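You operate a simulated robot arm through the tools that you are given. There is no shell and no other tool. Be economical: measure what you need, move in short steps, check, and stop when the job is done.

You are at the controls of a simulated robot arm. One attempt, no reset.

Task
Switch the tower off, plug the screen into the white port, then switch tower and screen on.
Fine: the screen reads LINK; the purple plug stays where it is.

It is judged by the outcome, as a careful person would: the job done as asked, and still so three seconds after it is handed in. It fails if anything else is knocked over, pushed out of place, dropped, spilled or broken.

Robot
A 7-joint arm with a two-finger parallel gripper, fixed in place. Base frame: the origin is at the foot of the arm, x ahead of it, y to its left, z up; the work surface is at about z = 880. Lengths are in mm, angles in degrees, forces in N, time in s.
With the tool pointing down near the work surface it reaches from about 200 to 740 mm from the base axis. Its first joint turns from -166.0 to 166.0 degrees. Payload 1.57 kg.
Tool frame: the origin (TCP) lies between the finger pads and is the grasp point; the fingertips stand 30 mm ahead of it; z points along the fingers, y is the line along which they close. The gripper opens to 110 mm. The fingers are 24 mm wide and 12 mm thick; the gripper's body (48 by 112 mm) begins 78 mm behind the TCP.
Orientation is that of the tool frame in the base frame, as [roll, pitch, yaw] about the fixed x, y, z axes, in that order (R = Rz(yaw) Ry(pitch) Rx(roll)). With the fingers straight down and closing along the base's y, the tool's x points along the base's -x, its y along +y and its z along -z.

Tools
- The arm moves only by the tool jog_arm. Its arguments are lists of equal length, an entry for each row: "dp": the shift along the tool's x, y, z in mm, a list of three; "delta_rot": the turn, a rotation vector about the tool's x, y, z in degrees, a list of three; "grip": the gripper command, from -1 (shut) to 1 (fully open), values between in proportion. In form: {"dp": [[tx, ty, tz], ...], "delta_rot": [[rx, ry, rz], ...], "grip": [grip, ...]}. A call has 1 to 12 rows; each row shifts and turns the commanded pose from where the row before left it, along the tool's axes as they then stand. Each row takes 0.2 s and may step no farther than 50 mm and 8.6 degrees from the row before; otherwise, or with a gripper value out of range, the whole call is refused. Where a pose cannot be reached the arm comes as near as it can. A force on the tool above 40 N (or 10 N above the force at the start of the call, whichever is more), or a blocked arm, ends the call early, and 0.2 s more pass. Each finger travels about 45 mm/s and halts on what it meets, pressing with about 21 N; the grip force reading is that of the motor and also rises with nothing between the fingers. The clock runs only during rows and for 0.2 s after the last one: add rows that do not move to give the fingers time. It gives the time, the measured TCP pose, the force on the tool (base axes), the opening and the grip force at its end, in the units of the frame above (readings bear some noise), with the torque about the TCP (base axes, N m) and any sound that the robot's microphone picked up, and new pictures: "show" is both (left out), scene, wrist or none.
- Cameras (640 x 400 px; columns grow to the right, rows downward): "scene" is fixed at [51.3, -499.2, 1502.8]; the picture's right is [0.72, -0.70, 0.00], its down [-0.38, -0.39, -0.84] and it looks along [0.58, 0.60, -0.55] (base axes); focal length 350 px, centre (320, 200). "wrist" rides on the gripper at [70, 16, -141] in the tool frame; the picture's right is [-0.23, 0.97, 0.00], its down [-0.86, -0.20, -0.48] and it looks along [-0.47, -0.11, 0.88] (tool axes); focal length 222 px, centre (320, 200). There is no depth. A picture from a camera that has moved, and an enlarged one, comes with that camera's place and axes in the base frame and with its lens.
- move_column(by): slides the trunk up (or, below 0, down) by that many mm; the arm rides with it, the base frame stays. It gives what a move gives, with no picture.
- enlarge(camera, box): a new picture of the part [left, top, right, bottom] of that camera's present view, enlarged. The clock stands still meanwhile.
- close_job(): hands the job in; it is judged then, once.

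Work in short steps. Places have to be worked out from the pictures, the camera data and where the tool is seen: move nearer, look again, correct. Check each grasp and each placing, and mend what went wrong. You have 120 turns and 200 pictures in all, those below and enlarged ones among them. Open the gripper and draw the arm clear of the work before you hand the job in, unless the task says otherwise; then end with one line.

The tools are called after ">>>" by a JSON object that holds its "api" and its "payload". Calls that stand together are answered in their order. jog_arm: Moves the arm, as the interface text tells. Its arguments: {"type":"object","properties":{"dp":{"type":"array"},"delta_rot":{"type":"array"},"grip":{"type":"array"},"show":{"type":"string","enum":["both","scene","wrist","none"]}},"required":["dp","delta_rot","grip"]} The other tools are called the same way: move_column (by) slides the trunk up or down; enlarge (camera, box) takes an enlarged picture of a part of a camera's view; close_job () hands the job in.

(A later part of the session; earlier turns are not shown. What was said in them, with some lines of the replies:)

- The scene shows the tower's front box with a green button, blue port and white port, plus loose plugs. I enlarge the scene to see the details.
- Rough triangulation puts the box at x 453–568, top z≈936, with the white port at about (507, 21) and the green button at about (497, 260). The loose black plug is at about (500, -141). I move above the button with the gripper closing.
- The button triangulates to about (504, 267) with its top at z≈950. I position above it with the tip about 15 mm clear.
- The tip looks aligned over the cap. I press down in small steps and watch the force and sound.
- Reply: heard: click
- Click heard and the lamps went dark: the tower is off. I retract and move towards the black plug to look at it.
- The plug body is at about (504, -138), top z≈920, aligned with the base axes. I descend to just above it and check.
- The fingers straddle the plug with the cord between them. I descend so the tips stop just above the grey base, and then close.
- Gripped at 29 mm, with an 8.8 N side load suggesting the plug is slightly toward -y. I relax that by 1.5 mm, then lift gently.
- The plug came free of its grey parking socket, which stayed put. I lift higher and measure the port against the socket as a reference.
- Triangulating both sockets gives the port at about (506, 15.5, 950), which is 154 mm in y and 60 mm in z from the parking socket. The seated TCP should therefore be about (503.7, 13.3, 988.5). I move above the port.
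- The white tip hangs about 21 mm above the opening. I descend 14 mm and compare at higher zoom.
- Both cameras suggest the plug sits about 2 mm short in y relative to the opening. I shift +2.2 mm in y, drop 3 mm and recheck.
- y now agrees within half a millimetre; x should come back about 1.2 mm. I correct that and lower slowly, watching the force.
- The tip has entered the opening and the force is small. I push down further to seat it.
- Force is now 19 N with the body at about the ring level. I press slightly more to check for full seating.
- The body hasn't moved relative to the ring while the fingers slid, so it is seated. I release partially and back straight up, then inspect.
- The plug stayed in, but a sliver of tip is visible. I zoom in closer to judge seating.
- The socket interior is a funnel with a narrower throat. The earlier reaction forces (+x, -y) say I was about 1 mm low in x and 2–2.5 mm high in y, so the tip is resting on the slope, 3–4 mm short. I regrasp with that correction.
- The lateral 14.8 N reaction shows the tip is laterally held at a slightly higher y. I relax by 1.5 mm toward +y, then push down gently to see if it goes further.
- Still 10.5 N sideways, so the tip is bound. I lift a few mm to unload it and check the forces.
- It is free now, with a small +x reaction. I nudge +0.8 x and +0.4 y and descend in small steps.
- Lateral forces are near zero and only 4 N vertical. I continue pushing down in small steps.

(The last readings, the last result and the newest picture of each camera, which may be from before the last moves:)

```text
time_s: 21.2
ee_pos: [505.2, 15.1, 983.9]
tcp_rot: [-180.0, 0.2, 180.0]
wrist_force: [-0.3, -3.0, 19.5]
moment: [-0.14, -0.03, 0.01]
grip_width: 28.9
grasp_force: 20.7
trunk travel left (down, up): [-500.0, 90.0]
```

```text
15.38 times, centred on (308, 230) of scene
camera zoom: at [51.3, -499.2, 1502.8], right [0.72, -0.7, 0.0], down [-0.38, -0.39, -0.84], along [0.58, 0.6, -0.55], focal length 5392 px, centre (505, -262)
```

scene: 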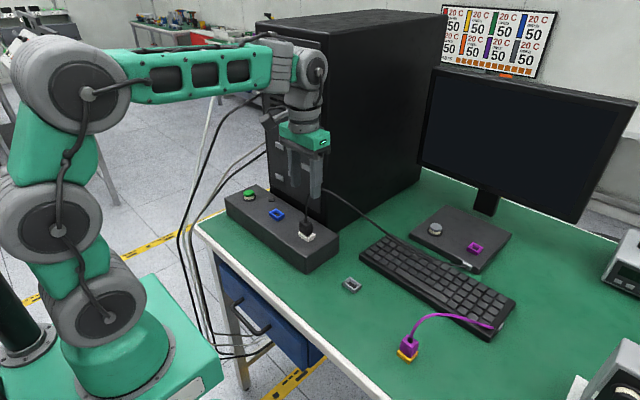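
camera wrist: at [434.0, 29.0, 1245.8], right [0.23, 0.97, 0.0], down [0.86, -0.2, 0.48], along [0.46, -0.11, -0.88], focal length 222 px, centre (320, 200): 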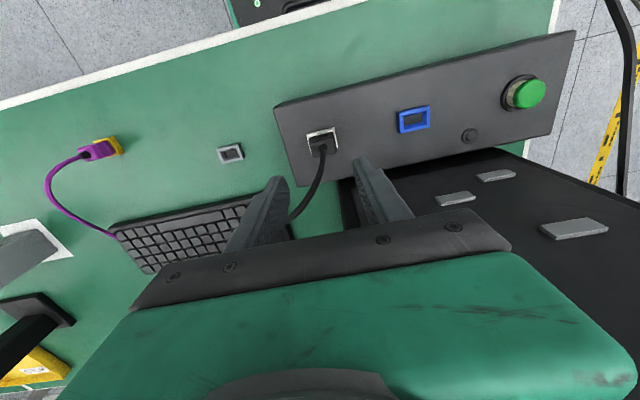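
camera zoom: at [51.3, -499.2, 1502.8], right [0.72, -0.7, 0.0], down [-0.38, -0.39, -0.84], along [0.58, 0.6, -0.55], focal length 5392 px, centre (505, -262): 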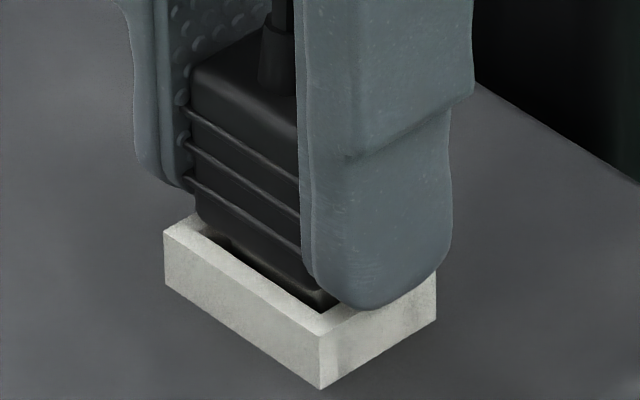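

Vertical resistance reached 19.5 N (the grip slips there) with negligible side load. I release, back off and inspect.

>>> {"api": "jog_arm", "payload": {"dp": [[0, 0, 0], [0, 0, 0], [0, 0, -10], [0, 0, -30], [0, 0, -40], [0, 0, -40]], "delta_rot": [[0, 0, 0], [0, 0, 0], [0, 0, 0], [0, 0, 0], [0, 0, 0], [0, 0, 0]], "grip": [0.0, 0.0, 0.0, 0.0, 0.0, 0.0], "show": "none"}}

>>> {"api": "enlarge", "payload": {"camera": "scene", "box": [292, 217, 324, 243]}}

>>> {"api": "enlarge", "payload": {"camera": "wrist", "box": [290, 110, 360, 170]}}

```text
time_s: 22.6
ee_pos: [507.0, 15.1, 1105.9]
tcp_rot: [-179.9, -0.1, 179.9]
wrist_force: [0.3, 0.1, 0.0]
moment: [0.05, 0.0, 0.01]
grip_width: 55.0
grasp_force: 0.0
trunk travel left (down, up): [-500.0, 90.0]
```

```text
15.38 times, centred on (308, 230) of scene
camera zoom: at [51.3, -499.2, 1502.8], right [0.72, -0.7, 0.0], down [-0.38, -0.39, -0.84], along [0.58, 0.6, -0.55], focal length 5392 px, centre (505, -262)
```

zoom: 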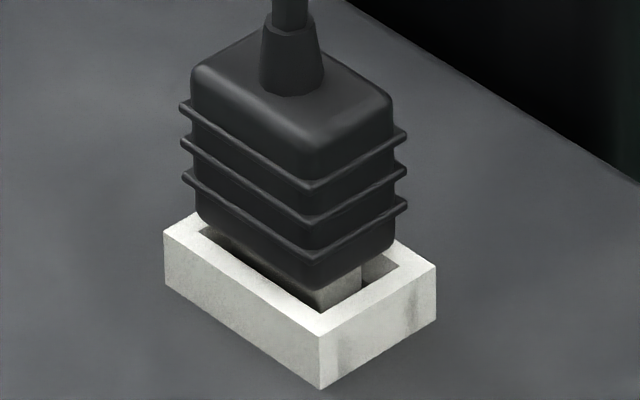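

```text
6.67 times, centred on (325, 140) of wrist
camera zoom: at [437.1, 31.6, 1246.4], right [0.23, 0.97, 0.0], down [0.86, -0.2, 0.48], along [0.46, -0.11, -0.88], focal length 1481 px, centre (287, 600)
```

zoom: 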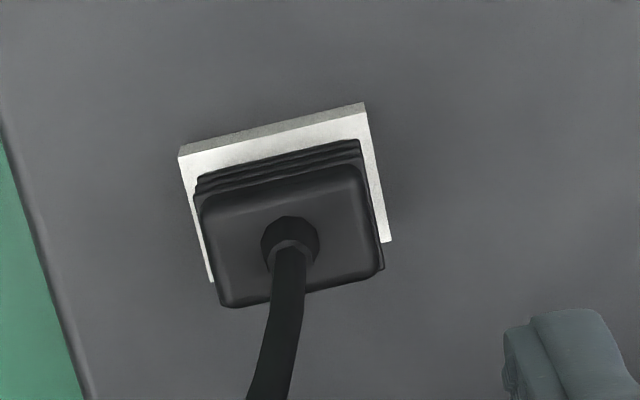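

The plug now sits upright and centred, and looks like the purple plug in its own socket. The LINK readout will be the real test, so I go press the tower button at the same place as before.

>>> {"api": "jog_arm", "payload": {"dp": [[1, 49.8, 0], [0, 49.8, 0], [0, 49.8, 0], [0, 49.8, 0], [0, 49.8, 0], [0, 0, 40], [0, 0, 40], [0, 0, 30], [0, 0, 0]], "delta_rot": [[0, 0, 0], [0, 0, 0], [0, 0, 0], [0, 0, 0], [0, 0, 0], [0, 0, 0], [0, 0, 0], [0, 0, 0], [0, 0, 0]], "grip": [0, -1, -1, -1, -1, -1, -1, -1, -1], "show": "none"}}

>>> {"api": "enlarge", "payload": {"camera": "scene", "box": [200, 120, 340, 250]}}

```text
time_s: 24.6
ee_pos: [504.7, 265.9, 991.7]
tcp_rot: [-179.9, 0.0, 179.9]
wrist_force: [0.2, 0.2, 0.0]
moment: [0.0, -0.01, 0.0]
grip_width: 0.0
grasp_force: 20.9
trunk travel left (down, up): [-500.0, 90.0]
```

```text
3.08 times, centred on (270, 185) of scene
camera zoom: at [51.3, -499.2, 1502.8], right [0.72, -0.7, 0.0], down [-0.38, -0.39, -0.84], along [0.58, 0.6, -0.55], focal length 1078 px, centre (474, 246)
```

zoom: 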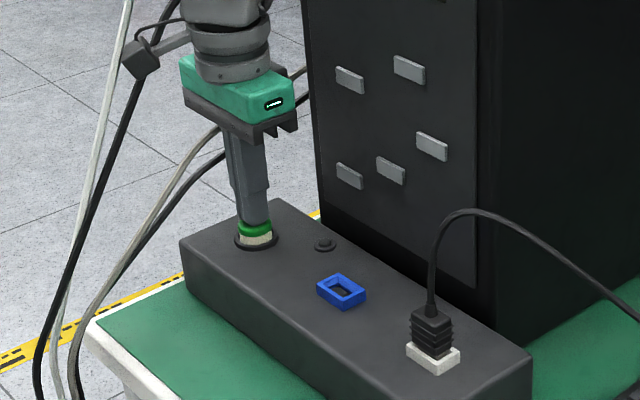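

The tip is over the button and touching it at most lightly. I press until the click.

>>> {"api": "jog_arm", "payload": {"dp": [[0, 0, 4], [0, 0, 4], [0, 0, 3]], "delta_rot": [[0, 0, 0], [0, 0, 0], [0, 0, 0]], "grip": [-1, -1, -1], "show": "none"}}

```text
time_s: 25.4
ee_pos: [504.6, 264.3, 980.9]
tcp_rot: [180.0, -0.1, 179.9]
wrist_force: [3.2, -0.1, 3.2]
moment: [-0.01, -0.06, 0.0]
grip_width: 0.1
grasp_force: 20.3
trunk travel left (down, up): [-500.0, 90.0]
heard: click
```

Click heard. I retract and check the tower lamps and the screen.

>>> {"api": "jog_arm", "payload": {"dp": [[0, 0, -20], [0, 0, -45], [0, 0, -45], [0, 0, -45]], "delta_rot": [[0, 0, 0], [0, 0, 0], [0, 0, 0], [0, 0, 0]], "grip": [-1, -1, -1, -1], "show": "scene"}}

>>> {"api": "enlarge", "payload": {"camera": "scene", "box": [400, 200, 530, 290]}}

```text
time_s: 26.4
ee_pos: [503.2, 264.2, 1137.4]
tcp_rot: [-179.9, -0.1, 179.9]
wrist_force: [-0.5, 0.6, -1.3]
moment: [0.01, 0.03, -0.01]
grip_width: 0.0
grasp_force: 21.3
trunk travel left (down, up): [-500.0, 90.0]
```

scene: 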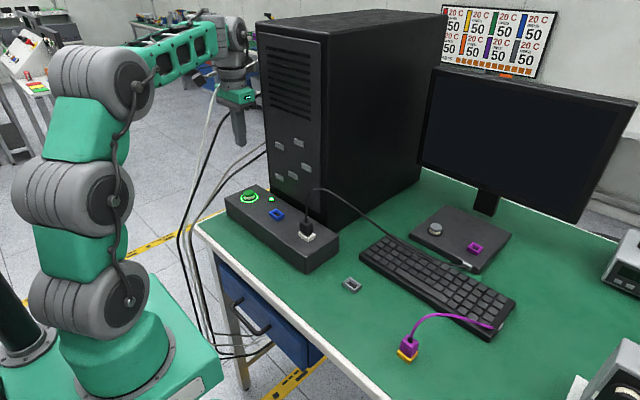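

```text
4.44 times, centred on (465, 245) of scene
camera zoom: at [51.3, -499.2, 1502.8], right [0.72, -0.7, 0.0], down [-0.38, -0.39, -0.84], along [0.58, 0.6, -0.55], focal length 1558 px, centre (-324, 0)
```

zoom: 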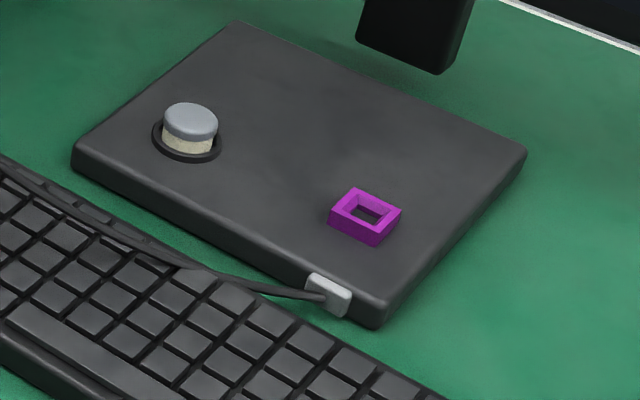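

The tower lamps are lit again. The screen's grey button is at about x≈811, y≈-173, beyond tool-down reach, so I'll use a tilted tool. First I go up and over, well clear of the cable.

>>> {"api": "jog_arm", "payload": {"dp": [[0, 0, -45], [0, 0, -45], [0, -48.5, 0], [0, -48.5, 0], [0, -48.5, 0], [0, -48.5, 0], [0, -48.5, 0], [0, -48.5, 0], [0, -48.5, 0], [0, -48.5, 0], [0, -48.5, 0]], "delta_rot": [[0, 0, 0], [0, 0, 0], [0, 0, 0], [0, 0, 0], [0, 0, 0], [0, 0, 0], [0, 0, 0], [0, 0, 0], [0, 0, 0], [0, 0, 0], [0, 0, 0]], "grip": [-1, -1, -1, -1, -1, -1, -1, -1, -1, -1, -1], "show": "none"}}

>>> {"api": "jog_arm", "payload": {"dp": [[0, 0, 0], [0, 0, 0], [0, 0, 0], [0, 0, 0], [0, 0, 0]], "delta_rot": [[0, -8.5, 0], [0, -8.5, 0], [0, -8.5, 0], [0, -8.5, 0], [0, 0, 0]], "grip": [-1, -1, -1, -1, -1]}}

```text
time_s: 28.8
ee_pos: [502.7, -174.0, 1226.3]
tcp_rot: [-179.9, -0.1, 179.9]
wrist_force: [1.0, 0.2, 0.0]
moment: [-0.02, -0.01, -0.04]
grip_width: 0.0
grasp_force: 21.2
trunk travel left (down, up): [-500.0, 90.0]
```

```text
time_s: 30.0
ee_pos: [497.6, -169.9, 1247.1]
tcp_rot: [-180.0, 27.9, -180.0]
wrist_force: [-0.1, -0.1, 0.5]
moment: [-0.02, -0.02, 0.04]
grip_width: 0.0
grasp_force: 21.0
out of reach, approached as far as the arm can: row 4
trunk travel left (down, up): [-500.0, 90.0]
camera wrist: at [370.7, -154.1, 1339.4], right [0.2, 0.97, 0.11], down [0.53, -0.2, 0.82], along [0.82, -0.11, -0.56], focal length 222 px, centre (320, 200)
```

scene: 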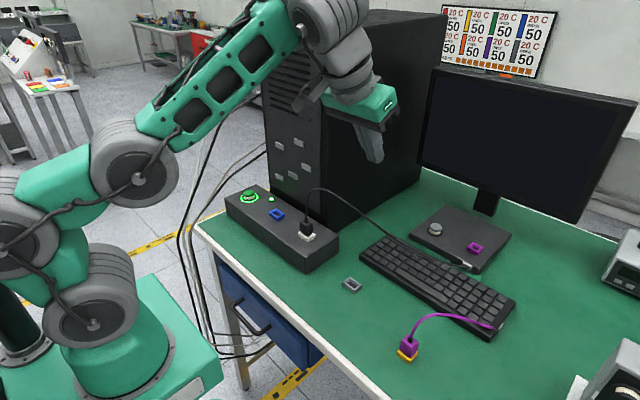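
wrist: 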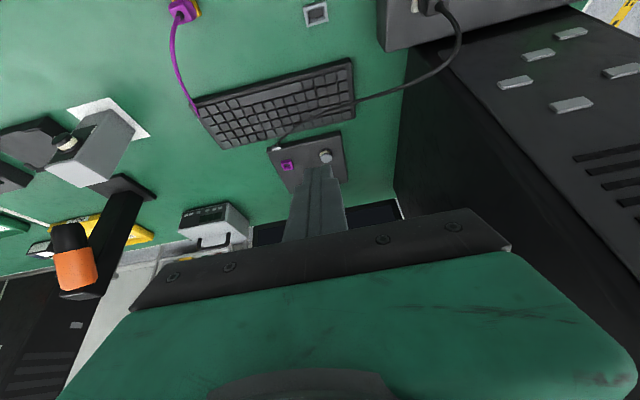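

The tilt stopped at about 28° because of reach at this height. I move forward and down along the slope and check.

>>> {"api": "jog_arm", "payload": {"dp": [[-17.4, 0, 37.6], [-17.4, 0, 37.6], [-17.4, 0, 37.6], [-17.4, 0, 37.6]], "delta_rot": [[0, 0, 0], [0, 0, 0], [0, 0, 0], [0, 0, 0]], "grip": [-1, -1, -1, -1]}}

```text
time_s: 31.0
ee_pos: [642.3, -181.1, 1220.1]
tcp_rot: [-179.9, 27.5, 180.0]
wrist_force: [-0.1, -1.0, 0.3]
moment: [-0.06, 0.01, 0.02]
grip_width: 0.1
grasp_force: 20.7
out of reach, approached as far as the arm can: row 1, 2, 3, 4
trunk travel left (down, up): [-500.0, 90.0]
camera wrist: at [516.0, -164.7, 1313.6], right [0.2, 0.97, 0.1], down [0.54, -0.2, 0.82], along [0.82, -0.11, -0.56], focal length 222 px, centre (320, 200)
```

scene: 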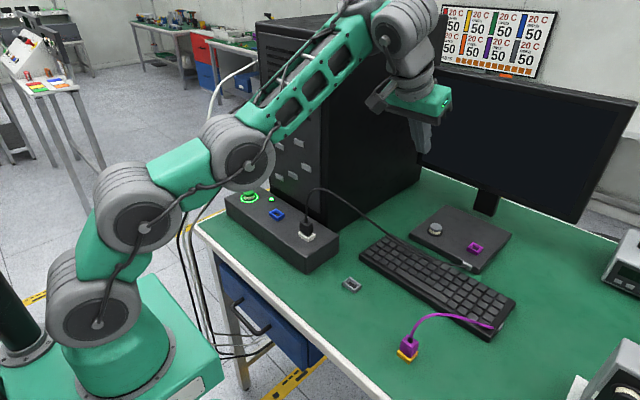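
wrist: 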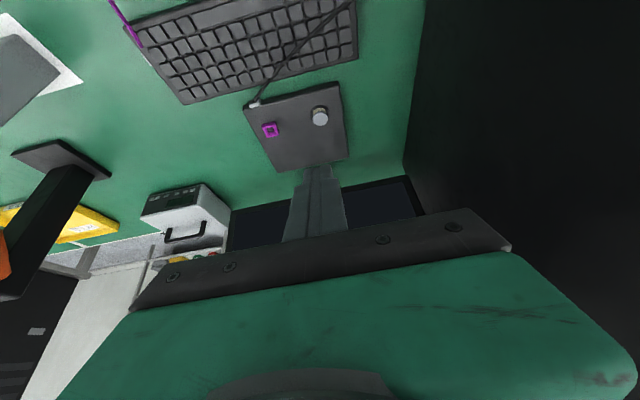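

The arm is nearly fully stretched because the wrist is high. I raise the trunk 90 mm to bring the shoulder up, then descend, so the tilted pose comes within reach.

>>> {"api": "move_column", "payload": {"by": 90}}

>>> {"api": "jog_arm", "payload": {"dp": [[22.4, 0, 33.2], [22.4, 0, 33.2], [22.4, 0, 33.2], [22.4, 0, 33.2], [0, 0, 0]], "delta_rot": [[0, 0, 0], [0, 0, 0], [0, 0, 0], [0, 0, 0], [0, 0, 0]], "grip": [-1, -1, -1, -1, -1]}}

```text
time_s: 32.2
ee_pos: [640.8, -181.3, 1310.2]
tcp_rot: [-180.0, 27.4, -179.9]
wrist_force: [-1.0, 0.7, 0.0]
moment: [-0.02, -0.01, -0.01]
grip_width: 0.1
grasp_force: 21.2
trunk travel left (down, up): [-590.0, 0.0]
```

```text
time_s: 33.5
ee_pos: [693.7, -208.5, 1213.3]
tcp_rot: [180.0, 27.4, -180.0]
wrist_force: [0.2, 0.4, 0.1]
moment: [0.01, -0.01, 0.01]
grip_width: 0.0
grasp_force: 21.0
out of reach, approached as far as the arm can: row 1, 2, 3, 4
trunk travel left (down, up): [-590.0, 0.0]
camera wrist: at [566.6, -193.5, 1306.2], right [0.2, 0.97, 0.11], down [0.54, -0.2, 0.82], along [0.82, -0.11, -0.57], focal length 222 px, centre (320, 200)
```

scene: 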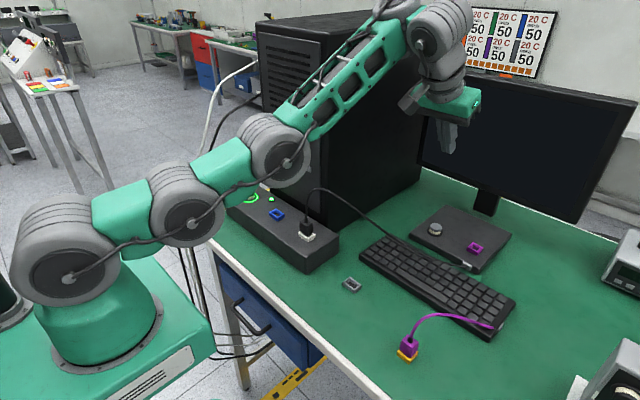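
wrist: 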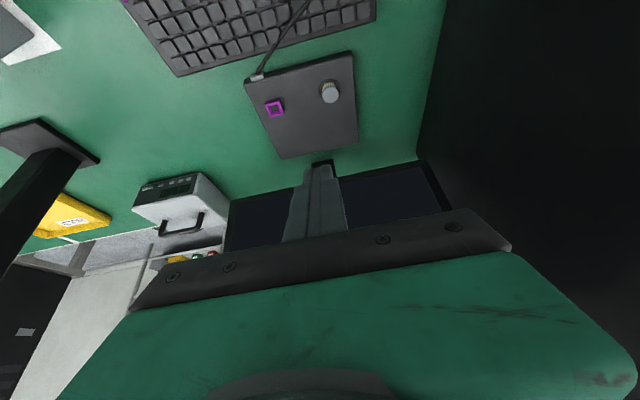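

The solver is in an awkward near-straight configuration. I undo the tilt and see where the arm settles; later I'll tilt only when low and near the target.

>>> {"api": "jog_arm", "payload": {"dp": [[0, 0, 0], [0, 0, 0], [0, 0, 0], [0, 0, 0]], "delta_rot": [[0, 8.5, 0], [0, 8.5, 0], [0, 8.5, 0], [0, 0, 0]], "grip": [-1, -1, -1, -1], "show": "scene"}}

```text
time_s: 34.5
ee_pos: [677.7, -204.7, 1208.9]
tcp_rot: [179.6, 4.6, 179.9]
wrist_force: [0.1, -0.8, 0.6]
moment: [0.01, 0.05, -0.02]
grip_width: 0.1
grasp_force: 20.7
out of reach, approached as far as the arm can: row 3
trunk travel left (down, up): [-590.0, 0.0]
```

scene: 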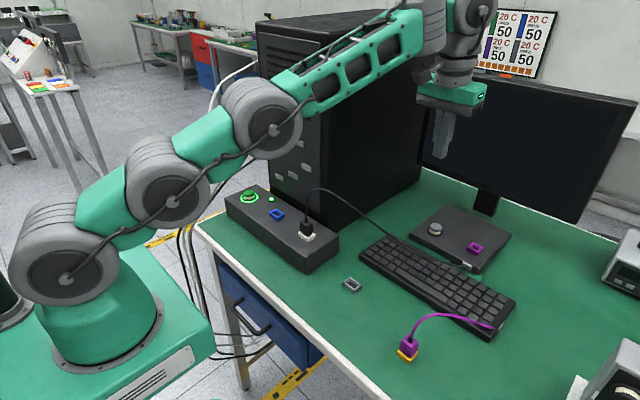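

The command follows the reached pose. I bring y back to -173 and descend straight to about z 1030.

>>> {"api": "jog_arm", "payload": {"dp": [[3.6, 8, 44.8], [3.6, 8, 44.8], [3.6, 8, 44.8], [3.6, 8, 44.8]], "delta_rot": [[0, 0, 0], [0, 0, 0], [0, 0, 0], [0, 0, 0]], "grip": [-1, -1, -1, -1]}}

```text
time_s: 35.5
ee_pos: [670.6, -170.3, 1027.9]
tcp_rot: [-180.0, 2.1, -179.9]
wrist_force: [-0.4, 0.6, -0.3]
moment: [0.03, -0.04, 0.0]
grip_width: 0.0
grasp_force: 21.1
trunk travel left (down, up): [-590.0, 0.0]
camera wrist: at [596.3, -153.9, 1167.0], right [0.23, 0.97, 0.01], down [0.84, -0.2, 0.51], along [0.5, -0.11, -0.86], focal length 222 px, centre (320, 200)
```

scene: 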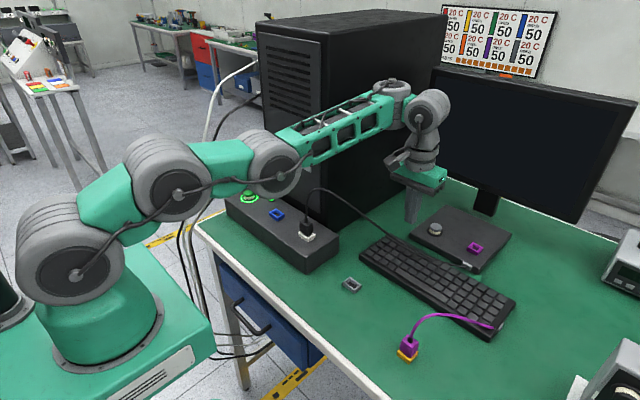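
wrist: 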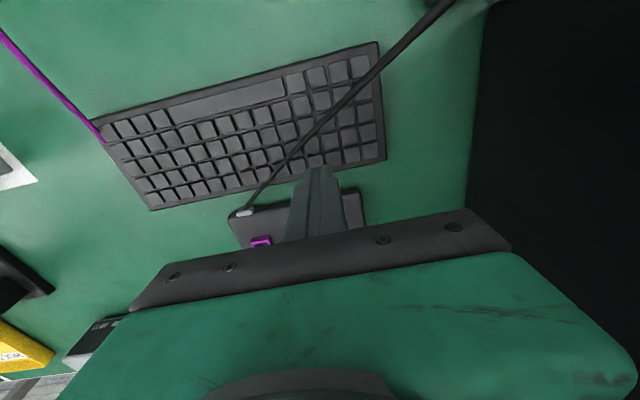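

Elbow is high above the table, so no collision risk. Now I tilt outwards here.

>>> {"api": "jog_arm", "payload": {"dp": [[0, 0, 0], [0, 0, 0], [0, 0, 0], [0, 0, 0]], "delta_rot": [[0, -8.5, 0], [0, -8.5, 0], [0, -8.5, 0], [0, -8.5, 0]], "grip": [-1, -1, -1, -1]}}

```text
time_s: 36.5
ee_pos: [692.5, -176.7, 1029.3]
tcp_rot: [179.9, 13.2, 180.0]
wrist_force: [0.4, -0.4, 0.4]
moment: [0.03, 0.0, 0.03]
grip_width: 0.1
grasp_force: 20.6
out of reach, approached as far as the arm can: row 1, 2, 3, 4
trunk travel left (down, up): [-590.0, 0.0]
camera wrist: at [593.3, -161.3, 1150.4], right [0.22, 0.97, 0.05], down [0.72, -0.2, 0.66], along [0.65, -0.11, -0.75], focal length 222 px, centre (320, 200)
```

scene: 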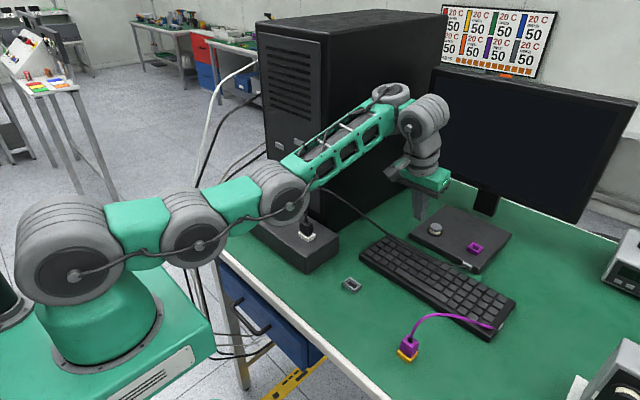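
wrist: 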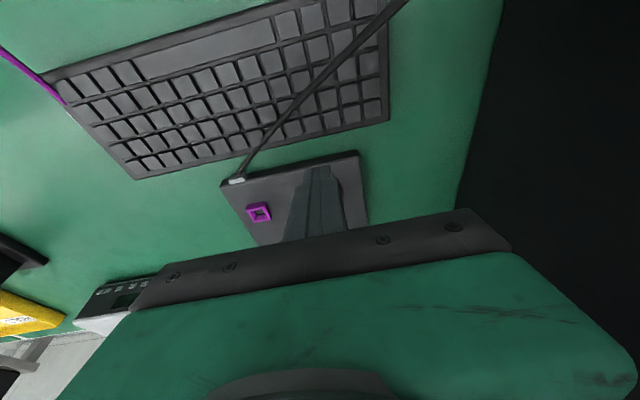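

Tilting outward is blocked by a wrist limit, so I change tactics. The button triangulates to about (789, -181, 928). With the tool straight down, yawed so the fingers open roughly radially, and fully open, the outer finger sits 61 mm further out. I untilt and yaw by 65°.

>>> {"api": "jog_arm", "payload": {"dp": [[0, 0, 0], [0, 0, 0], [0, 0, 0], [0, 0, 0], [0, 0, 0], [0, 0, 0], [0, 0, 0], [0, 0, 0], [0, 0, 0], [0, 0, 0], [0, 0, 0]], "delta_rot": [[0, 6.6, 0], [0, 6.6, 0], [0, 0, -8.1], [0, 0, -8.1], [0, 0, -8.1], [0, 0, -8.1], [0, 0, -8.1], [0, 0, -8.1], [0, 0, -8.1], [0, 0, -8.1], [0, 0, 0]], "grip": [-1, -1, -1, -1, -1, -1, -1, 0, 1, 1, 1]}}

```text
time_s: 38.9
ee_pos: [693.9, -178.5, 1029.5]
tcp_rot: [-180.0, 0.1, -115.1]
wrist_force: [-0.3, 0.4, -0.5]
moment: [0.02, -0.01, 0.02]
grip_width: 84.0
grasp_force: 0.0
trunk travel left (down, up): [-590.0, 0.0]
camera wrist: at [650.7, -235.1, 1170.8], right [-0.79, 0.62, 0.0], down [0.54, 0.69, 0.48], along [0.3, 0.38, -0.88], focal length 222 px, centre (320, 200)
```

scene: 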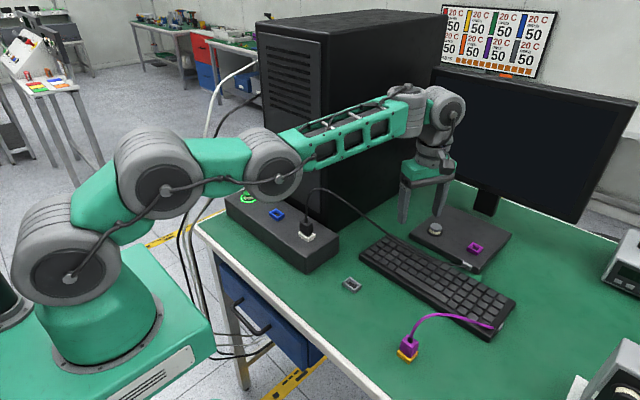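
wrist: 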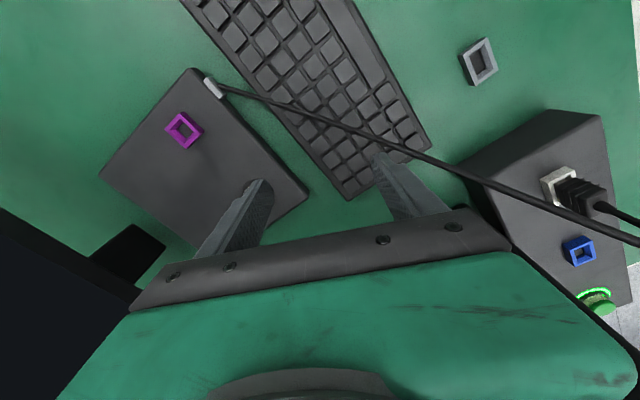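

The yawed pose works. The outer finger (tool -y) points outward; I move forward to put it above the button, clear of the cable, still high.

>>> {"api": "jog_arm", "payload": {"dp": [[-19, -13, 0], [-19, -13, 0], [0, 0, 0]], "delta_rot": [[0, 0, 0], [0, 0, 0], [0, 0, 0]], "grip": [1, 1, 1]}}

>>> {"api": "enlarge", "payload": {"camera": "scene", "box": [370, 150, 510, 270]}}

```text
time_s: 39.6
ee_pos: [724.2, -161.5, 1028.8]
tcp_rot: [179.9, -0.1, -115.1]
wrist_force: [0.9, 0.0, 0.3]
moment: [-0.02, 0.01, 0.0]
grip_width: 109.8
grasp_force: 0.0
out of reach, approached as far as the arm can: row 2
trunk travel left (down, up): [-590.0, 0.0]
camera wrist: at [680.1, -217.5, 1169.9], right [-0.78, 0.62, 0.0], down [0.55, 0.69, 0.48], along [0.3, 0.38, -0.88], focal length 222 px, centre (320, 200)
```

scene: 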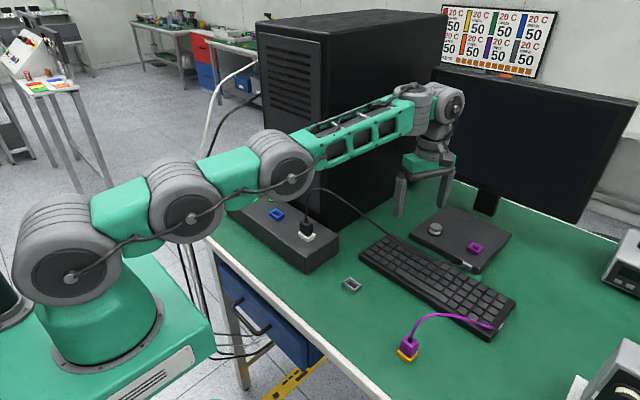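
wrist: 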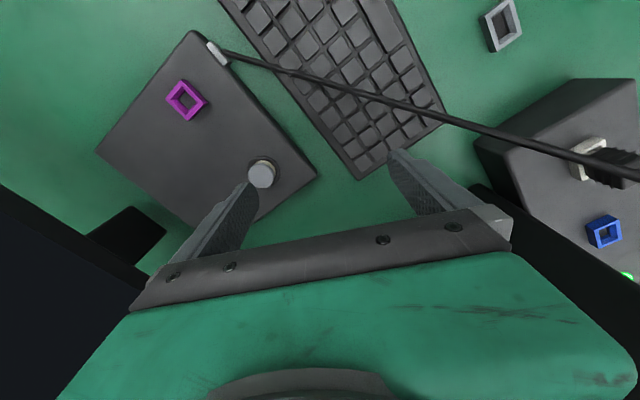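

```text
3.33 times, centred on (440, 210) of scene
camera zoom: at [51.3, -499.2, 1502.8], right [0.72, -0.7, 0.0], down [-0.38, -0.39, -0.84], along [0.58, 0.6, -0.55], focal length 1168 px, centre (-80, 167)
```

zoom: 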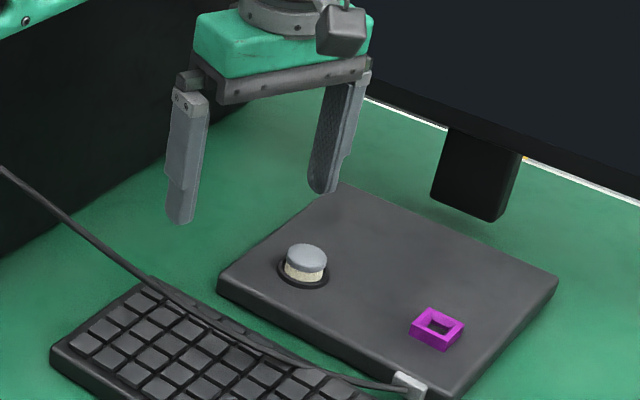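

The outer fingertip is about 9 mm short radially and 9 mm off tangentially. I correct the tangential part while descending to tip z≈945, then try to extend further.

>>> {"api": "jog_arm", "payload": {"dp": [[-4.5, 0, 25], [-4.5, 0, 25], [0, -4, 3], [0, -4, 0]], "delta_rot": [[0, 0, 0], [0, 0, 0], [0, 0, 0], [0, 0, 0]], "grip": [1, 1, 1, 1]}}

>>> {"api": "enlarge", "payload": {"camera": "scene", "box": [370, 150, 510, 270]}}

>>> {"api": "enlarge", "payload": {"camera": "wrist", "box": [180, 100, 340, 220]}}

```text
time_s: 40.6
ee_pos: [731.4, -154.6, 976.0]
tcp_rot: [179.9, 0.0, -115.3]
wrist_force: [0.5, 0.4, 0.6]
moment: [0.0, 0.0, 0.03]
grip_width: 109.9
grasp_force: 0.0
out of reach, approached as far as the arm can: row 4
trunk travel left (down, up): [-590.0, 0.0]
camera wrist: at [686.7, -210.8, 1116.7], right [-0.78, 0.62, 0.0], down [0.54, 0.69, 0.48], along [0.3, 0.38, -0.88], focal length 222 px, centre (320, 200)
```

scene: 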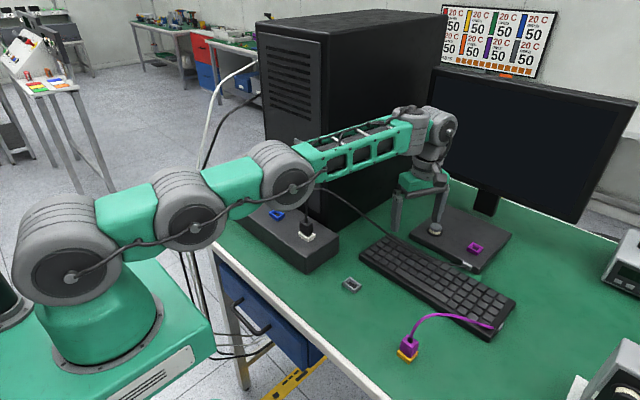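
wrist: 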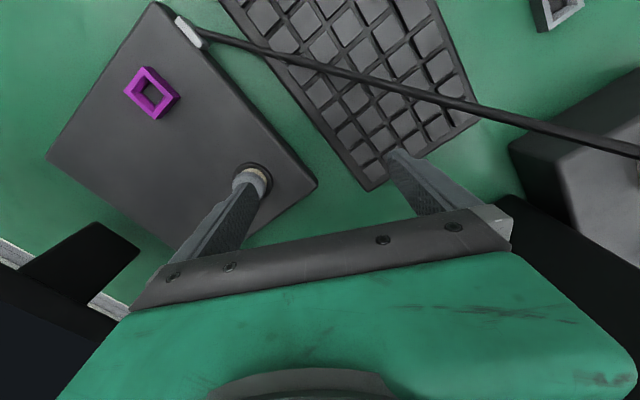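

```text
3.33 times, centred on (440, 210) of scene
camera zoom: at [51.3, -499.2, 1502.8], right [0.72, -0.7, 0.0], down [-0.38, -0.39, -0.84], along [0.58, 0.6, -0.55], focal length 1168 px, centre (-80, 167)
```

zoom: 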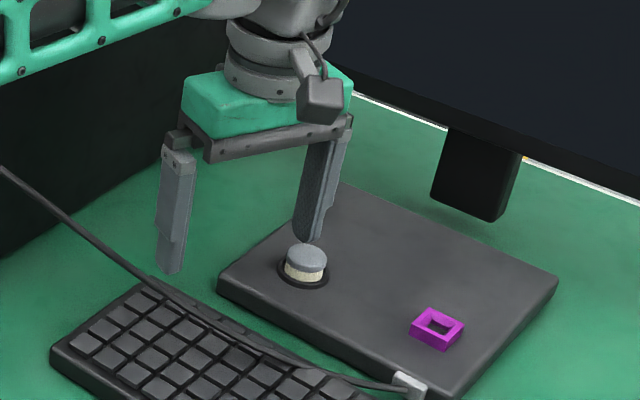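

```text
3.33 times, centred on (260, 160) of wrist
camera zoom: at [686.7, -210.8, 1116.7], right [-0.78, 0.62, 0.0], down [0.54, 0.69, 0.48], along [0.3, 0.38, -0.88], focal length 740 px, centre (520, 333)
```

zoom: 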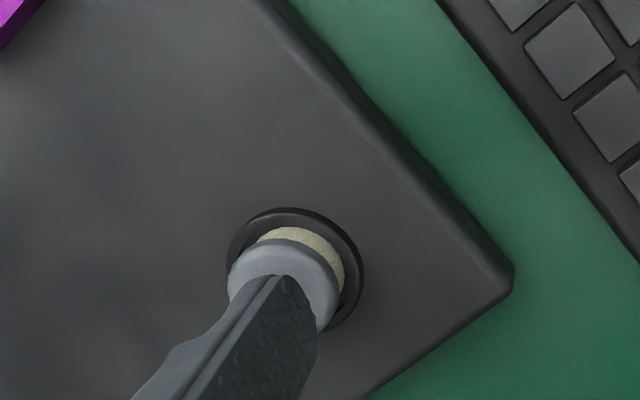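

The fingertip is right above the cap. I press down in small steps.

>>> {"api": "jog_arm", "payload": {"dp": [[0, 0, 10], [0, 0, 5], [0, 0, 3], [0, 0, 3]], "delta_rot": [[0, 0, 0], [0, 0, 0], [0, 0, 0], [0, 0, 0]], "grip": [1, 1, 1, 1], "show": "scene"}}

>>> {"api": "enlarge", "payload": {"camera": "scene", "box": [370, 150, 510, 270]}}

```text
time_s: 41.6
ee_pos: [730.7, -154.0, 955.5]
tcp_rot: [-180.0, 0.0, -115.2]
wrist_force: [0.1, 0.6, -0.3]
moment: [-0.01, -0.01, 0.01]
grip_width: 110.2
grasp_force: 0.1
trunk travel left (down, up): [-590.0, 0.0]
```

scene: 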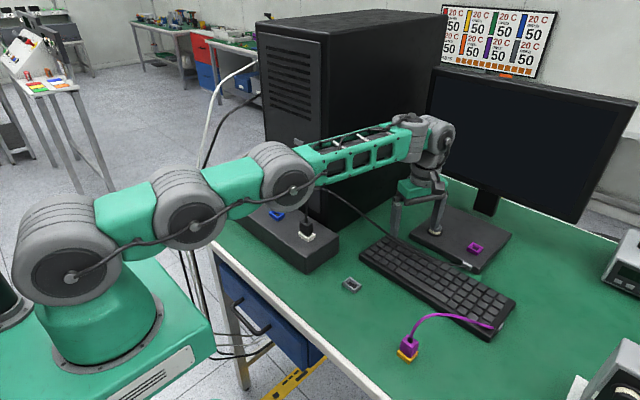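

```text
3.33 times, centred on (440, 210) of scene
camera zoom: at [51.3, -499.2, 1502.8], right [0.72, -0.7, 0.0], down [-0.38, -0.39, -0.84], along [0.58, 0.6, -0.55], focal length 1168 px, centre (-80, 167)
```

zoom: 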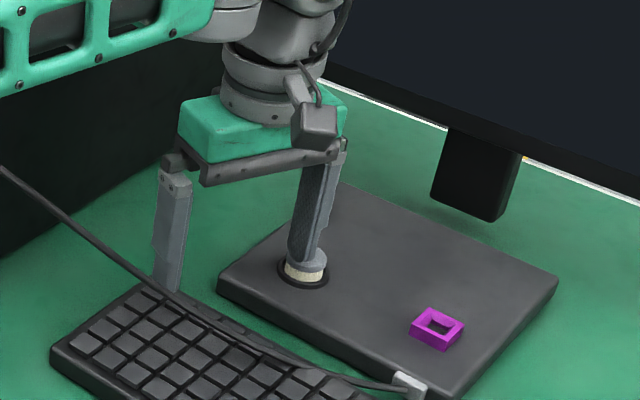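

No contact force yet; the finger is over the cap. I continue pressing gently.

>>> {"api": "jog_arm", "payload": {"dp": [[0, 0, 3], [0, 0, 3], [0, 0, 2]], "delta_rot": [[0, 0, 0], [0, 0, 0], [0, 0, 0]], "grip": [1, 1, 1], "show": "none"}}

>>> {"api": "enlarge", "payload": {"camera": "scene", "box": [370, 150, 510, 270]}}

```text
time_s: 42.5
ee_pos: [730.4, -154.7, 948.7]
tcp_rot: [-180.0, 0.0, -115.2]
wrist_force: [0.4, 0.9, 1.7]
moment: [-0.02, -0.12, 0.06]
grip_width: 109.7
grasp_force: 0.0
trunk travel left (down, up): [-590.0, 0.0]
heard: click
```

```text
3.33 times, centred on (440, 210) of scene
camera zoom: at [51.3, -499.2, 1502.8], right [0.72, -0.7, 0.0], down [-0.38, -0.39, -0.84], along [0.58, 0.6, -0.55], focal length 1168 px, centre (-80, 167)
```

zoom: 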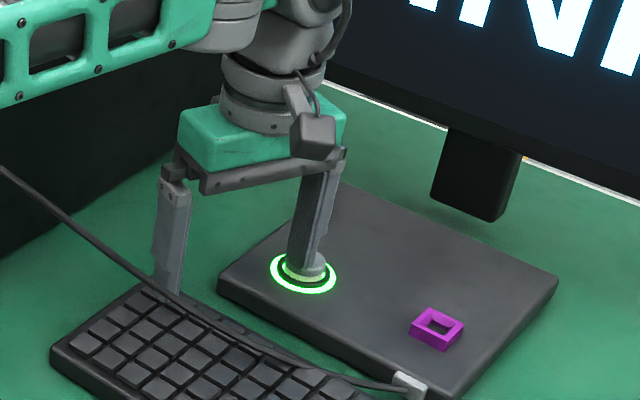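

Click, and the screen lit showing what looks like LINK. I retract straight up, then back, and check everything.

>>> {"api": "jog_arm", "payload": {"dp": [[0, 0, -10], [0, 0, -40], [0, 0, -45], [0, 0, -45], [0, 40, -20], [0, 40, -20], [0, 40, -20]], "delta_rot": [[0, 0, 0], [0, 0, 0], [0, 0, 0], [0, 0, 0], [0, 0, 0], [0, 0, 0], [0, 0, 0]], "grip": [1, 1, 1, 1, 1, 1, 1], "show": "scene"}}

>>> {"api": "enlarge", "payload": {"camera": "scene", "box": [200, 160, 360, 280]}}

```text
time_s: 44.0
ee_pos: [609.3, -101.4, 1131.0]
tcp_rot: [180.0, 0.0, -115.2]
wrist_force: [-0.2, -0.5, 0.2]
moment: [0.01, 0.0, 0.02]
grip_width: 109.9
grasp_force: 0.1
out of reach, approached as far as the arm can: row 3, 4
trunk travel left (down, up): [-590.0, 0.0]
```

scene: 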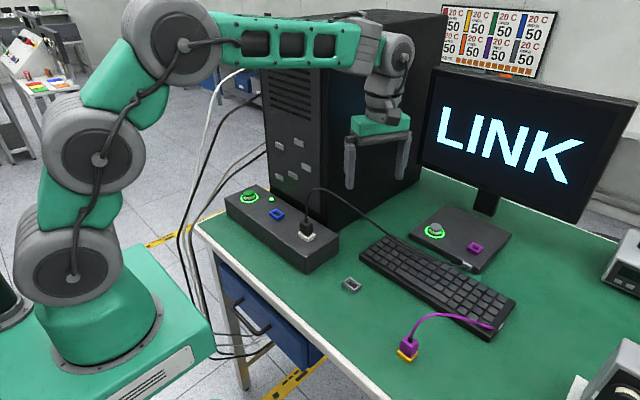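

```text
3.33 times, centred on (280, 220) of scene
camera zoom: at [51.3, -499.2, 1502.8], right [0.72, -0.7, 0.0], down [-0.38, -0.39, -0.84], along [0.58, 0.6, -0.55], focal length 1168 px, centre (453, 133)
```

zoom: 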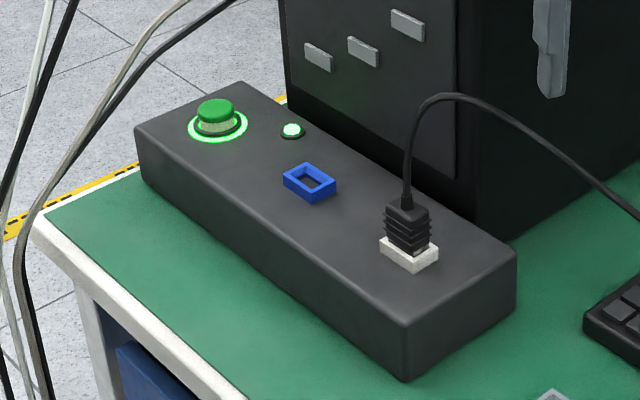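

The screen reads LINK, both power lamps are lit, the plug is in the white port, and the purple plug is untouched. I draw the arm up and back, clear of the work.

>>> {"api": "jog_arm", "payload": {"dp": [[0, 0, -45], [0, 0, -45], [19, 40, 0], [19, 40, 0], [19, 40, 0], [19, 40, 0], [0, 0, 0]], "delta_rot": [[0, 0, 0], [0, 0, 0], [0, 0, 0], [0, 0, 0], [0, 0, 0], [0, 0, 0], [0, 0, 0]], "grip": [1, 1, 1, 1, 1, 1, 1], "show": "scene"}}

```text
time_s: 45.6
ee_pos: [432.3, -99.7, 1222.3]
tcp_rot: [-180.0, 0.0, -115.2]
wrist_force: [0.7, 0.5, -0.8]
moment: [-0.01, -0.03, -0.02]
grip_width: 109.9
grasp_force: 0.1
trunk travel left (down, up): [-590.0, 0.0]
```

scene: 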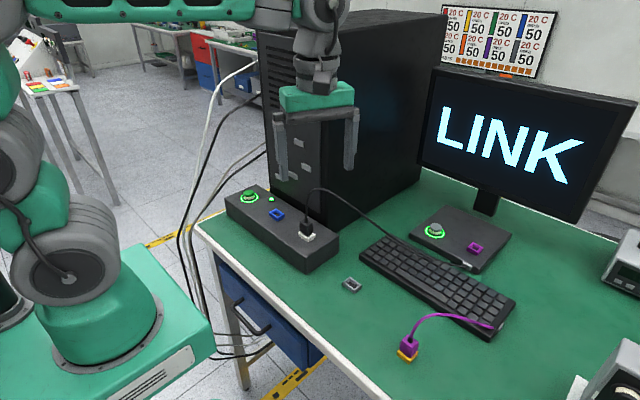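

Everything is stable: LINK is shown, the arm is clear and the gripper is open. I hand the job in.

>>> {"api": "close_job", "payload": {}}

```text
The job is handed in.
```

I switched the tower off, plugged the screen into the white port, and switched the tower and screen back on; the screen reads LINK and the purple plug was not touched.
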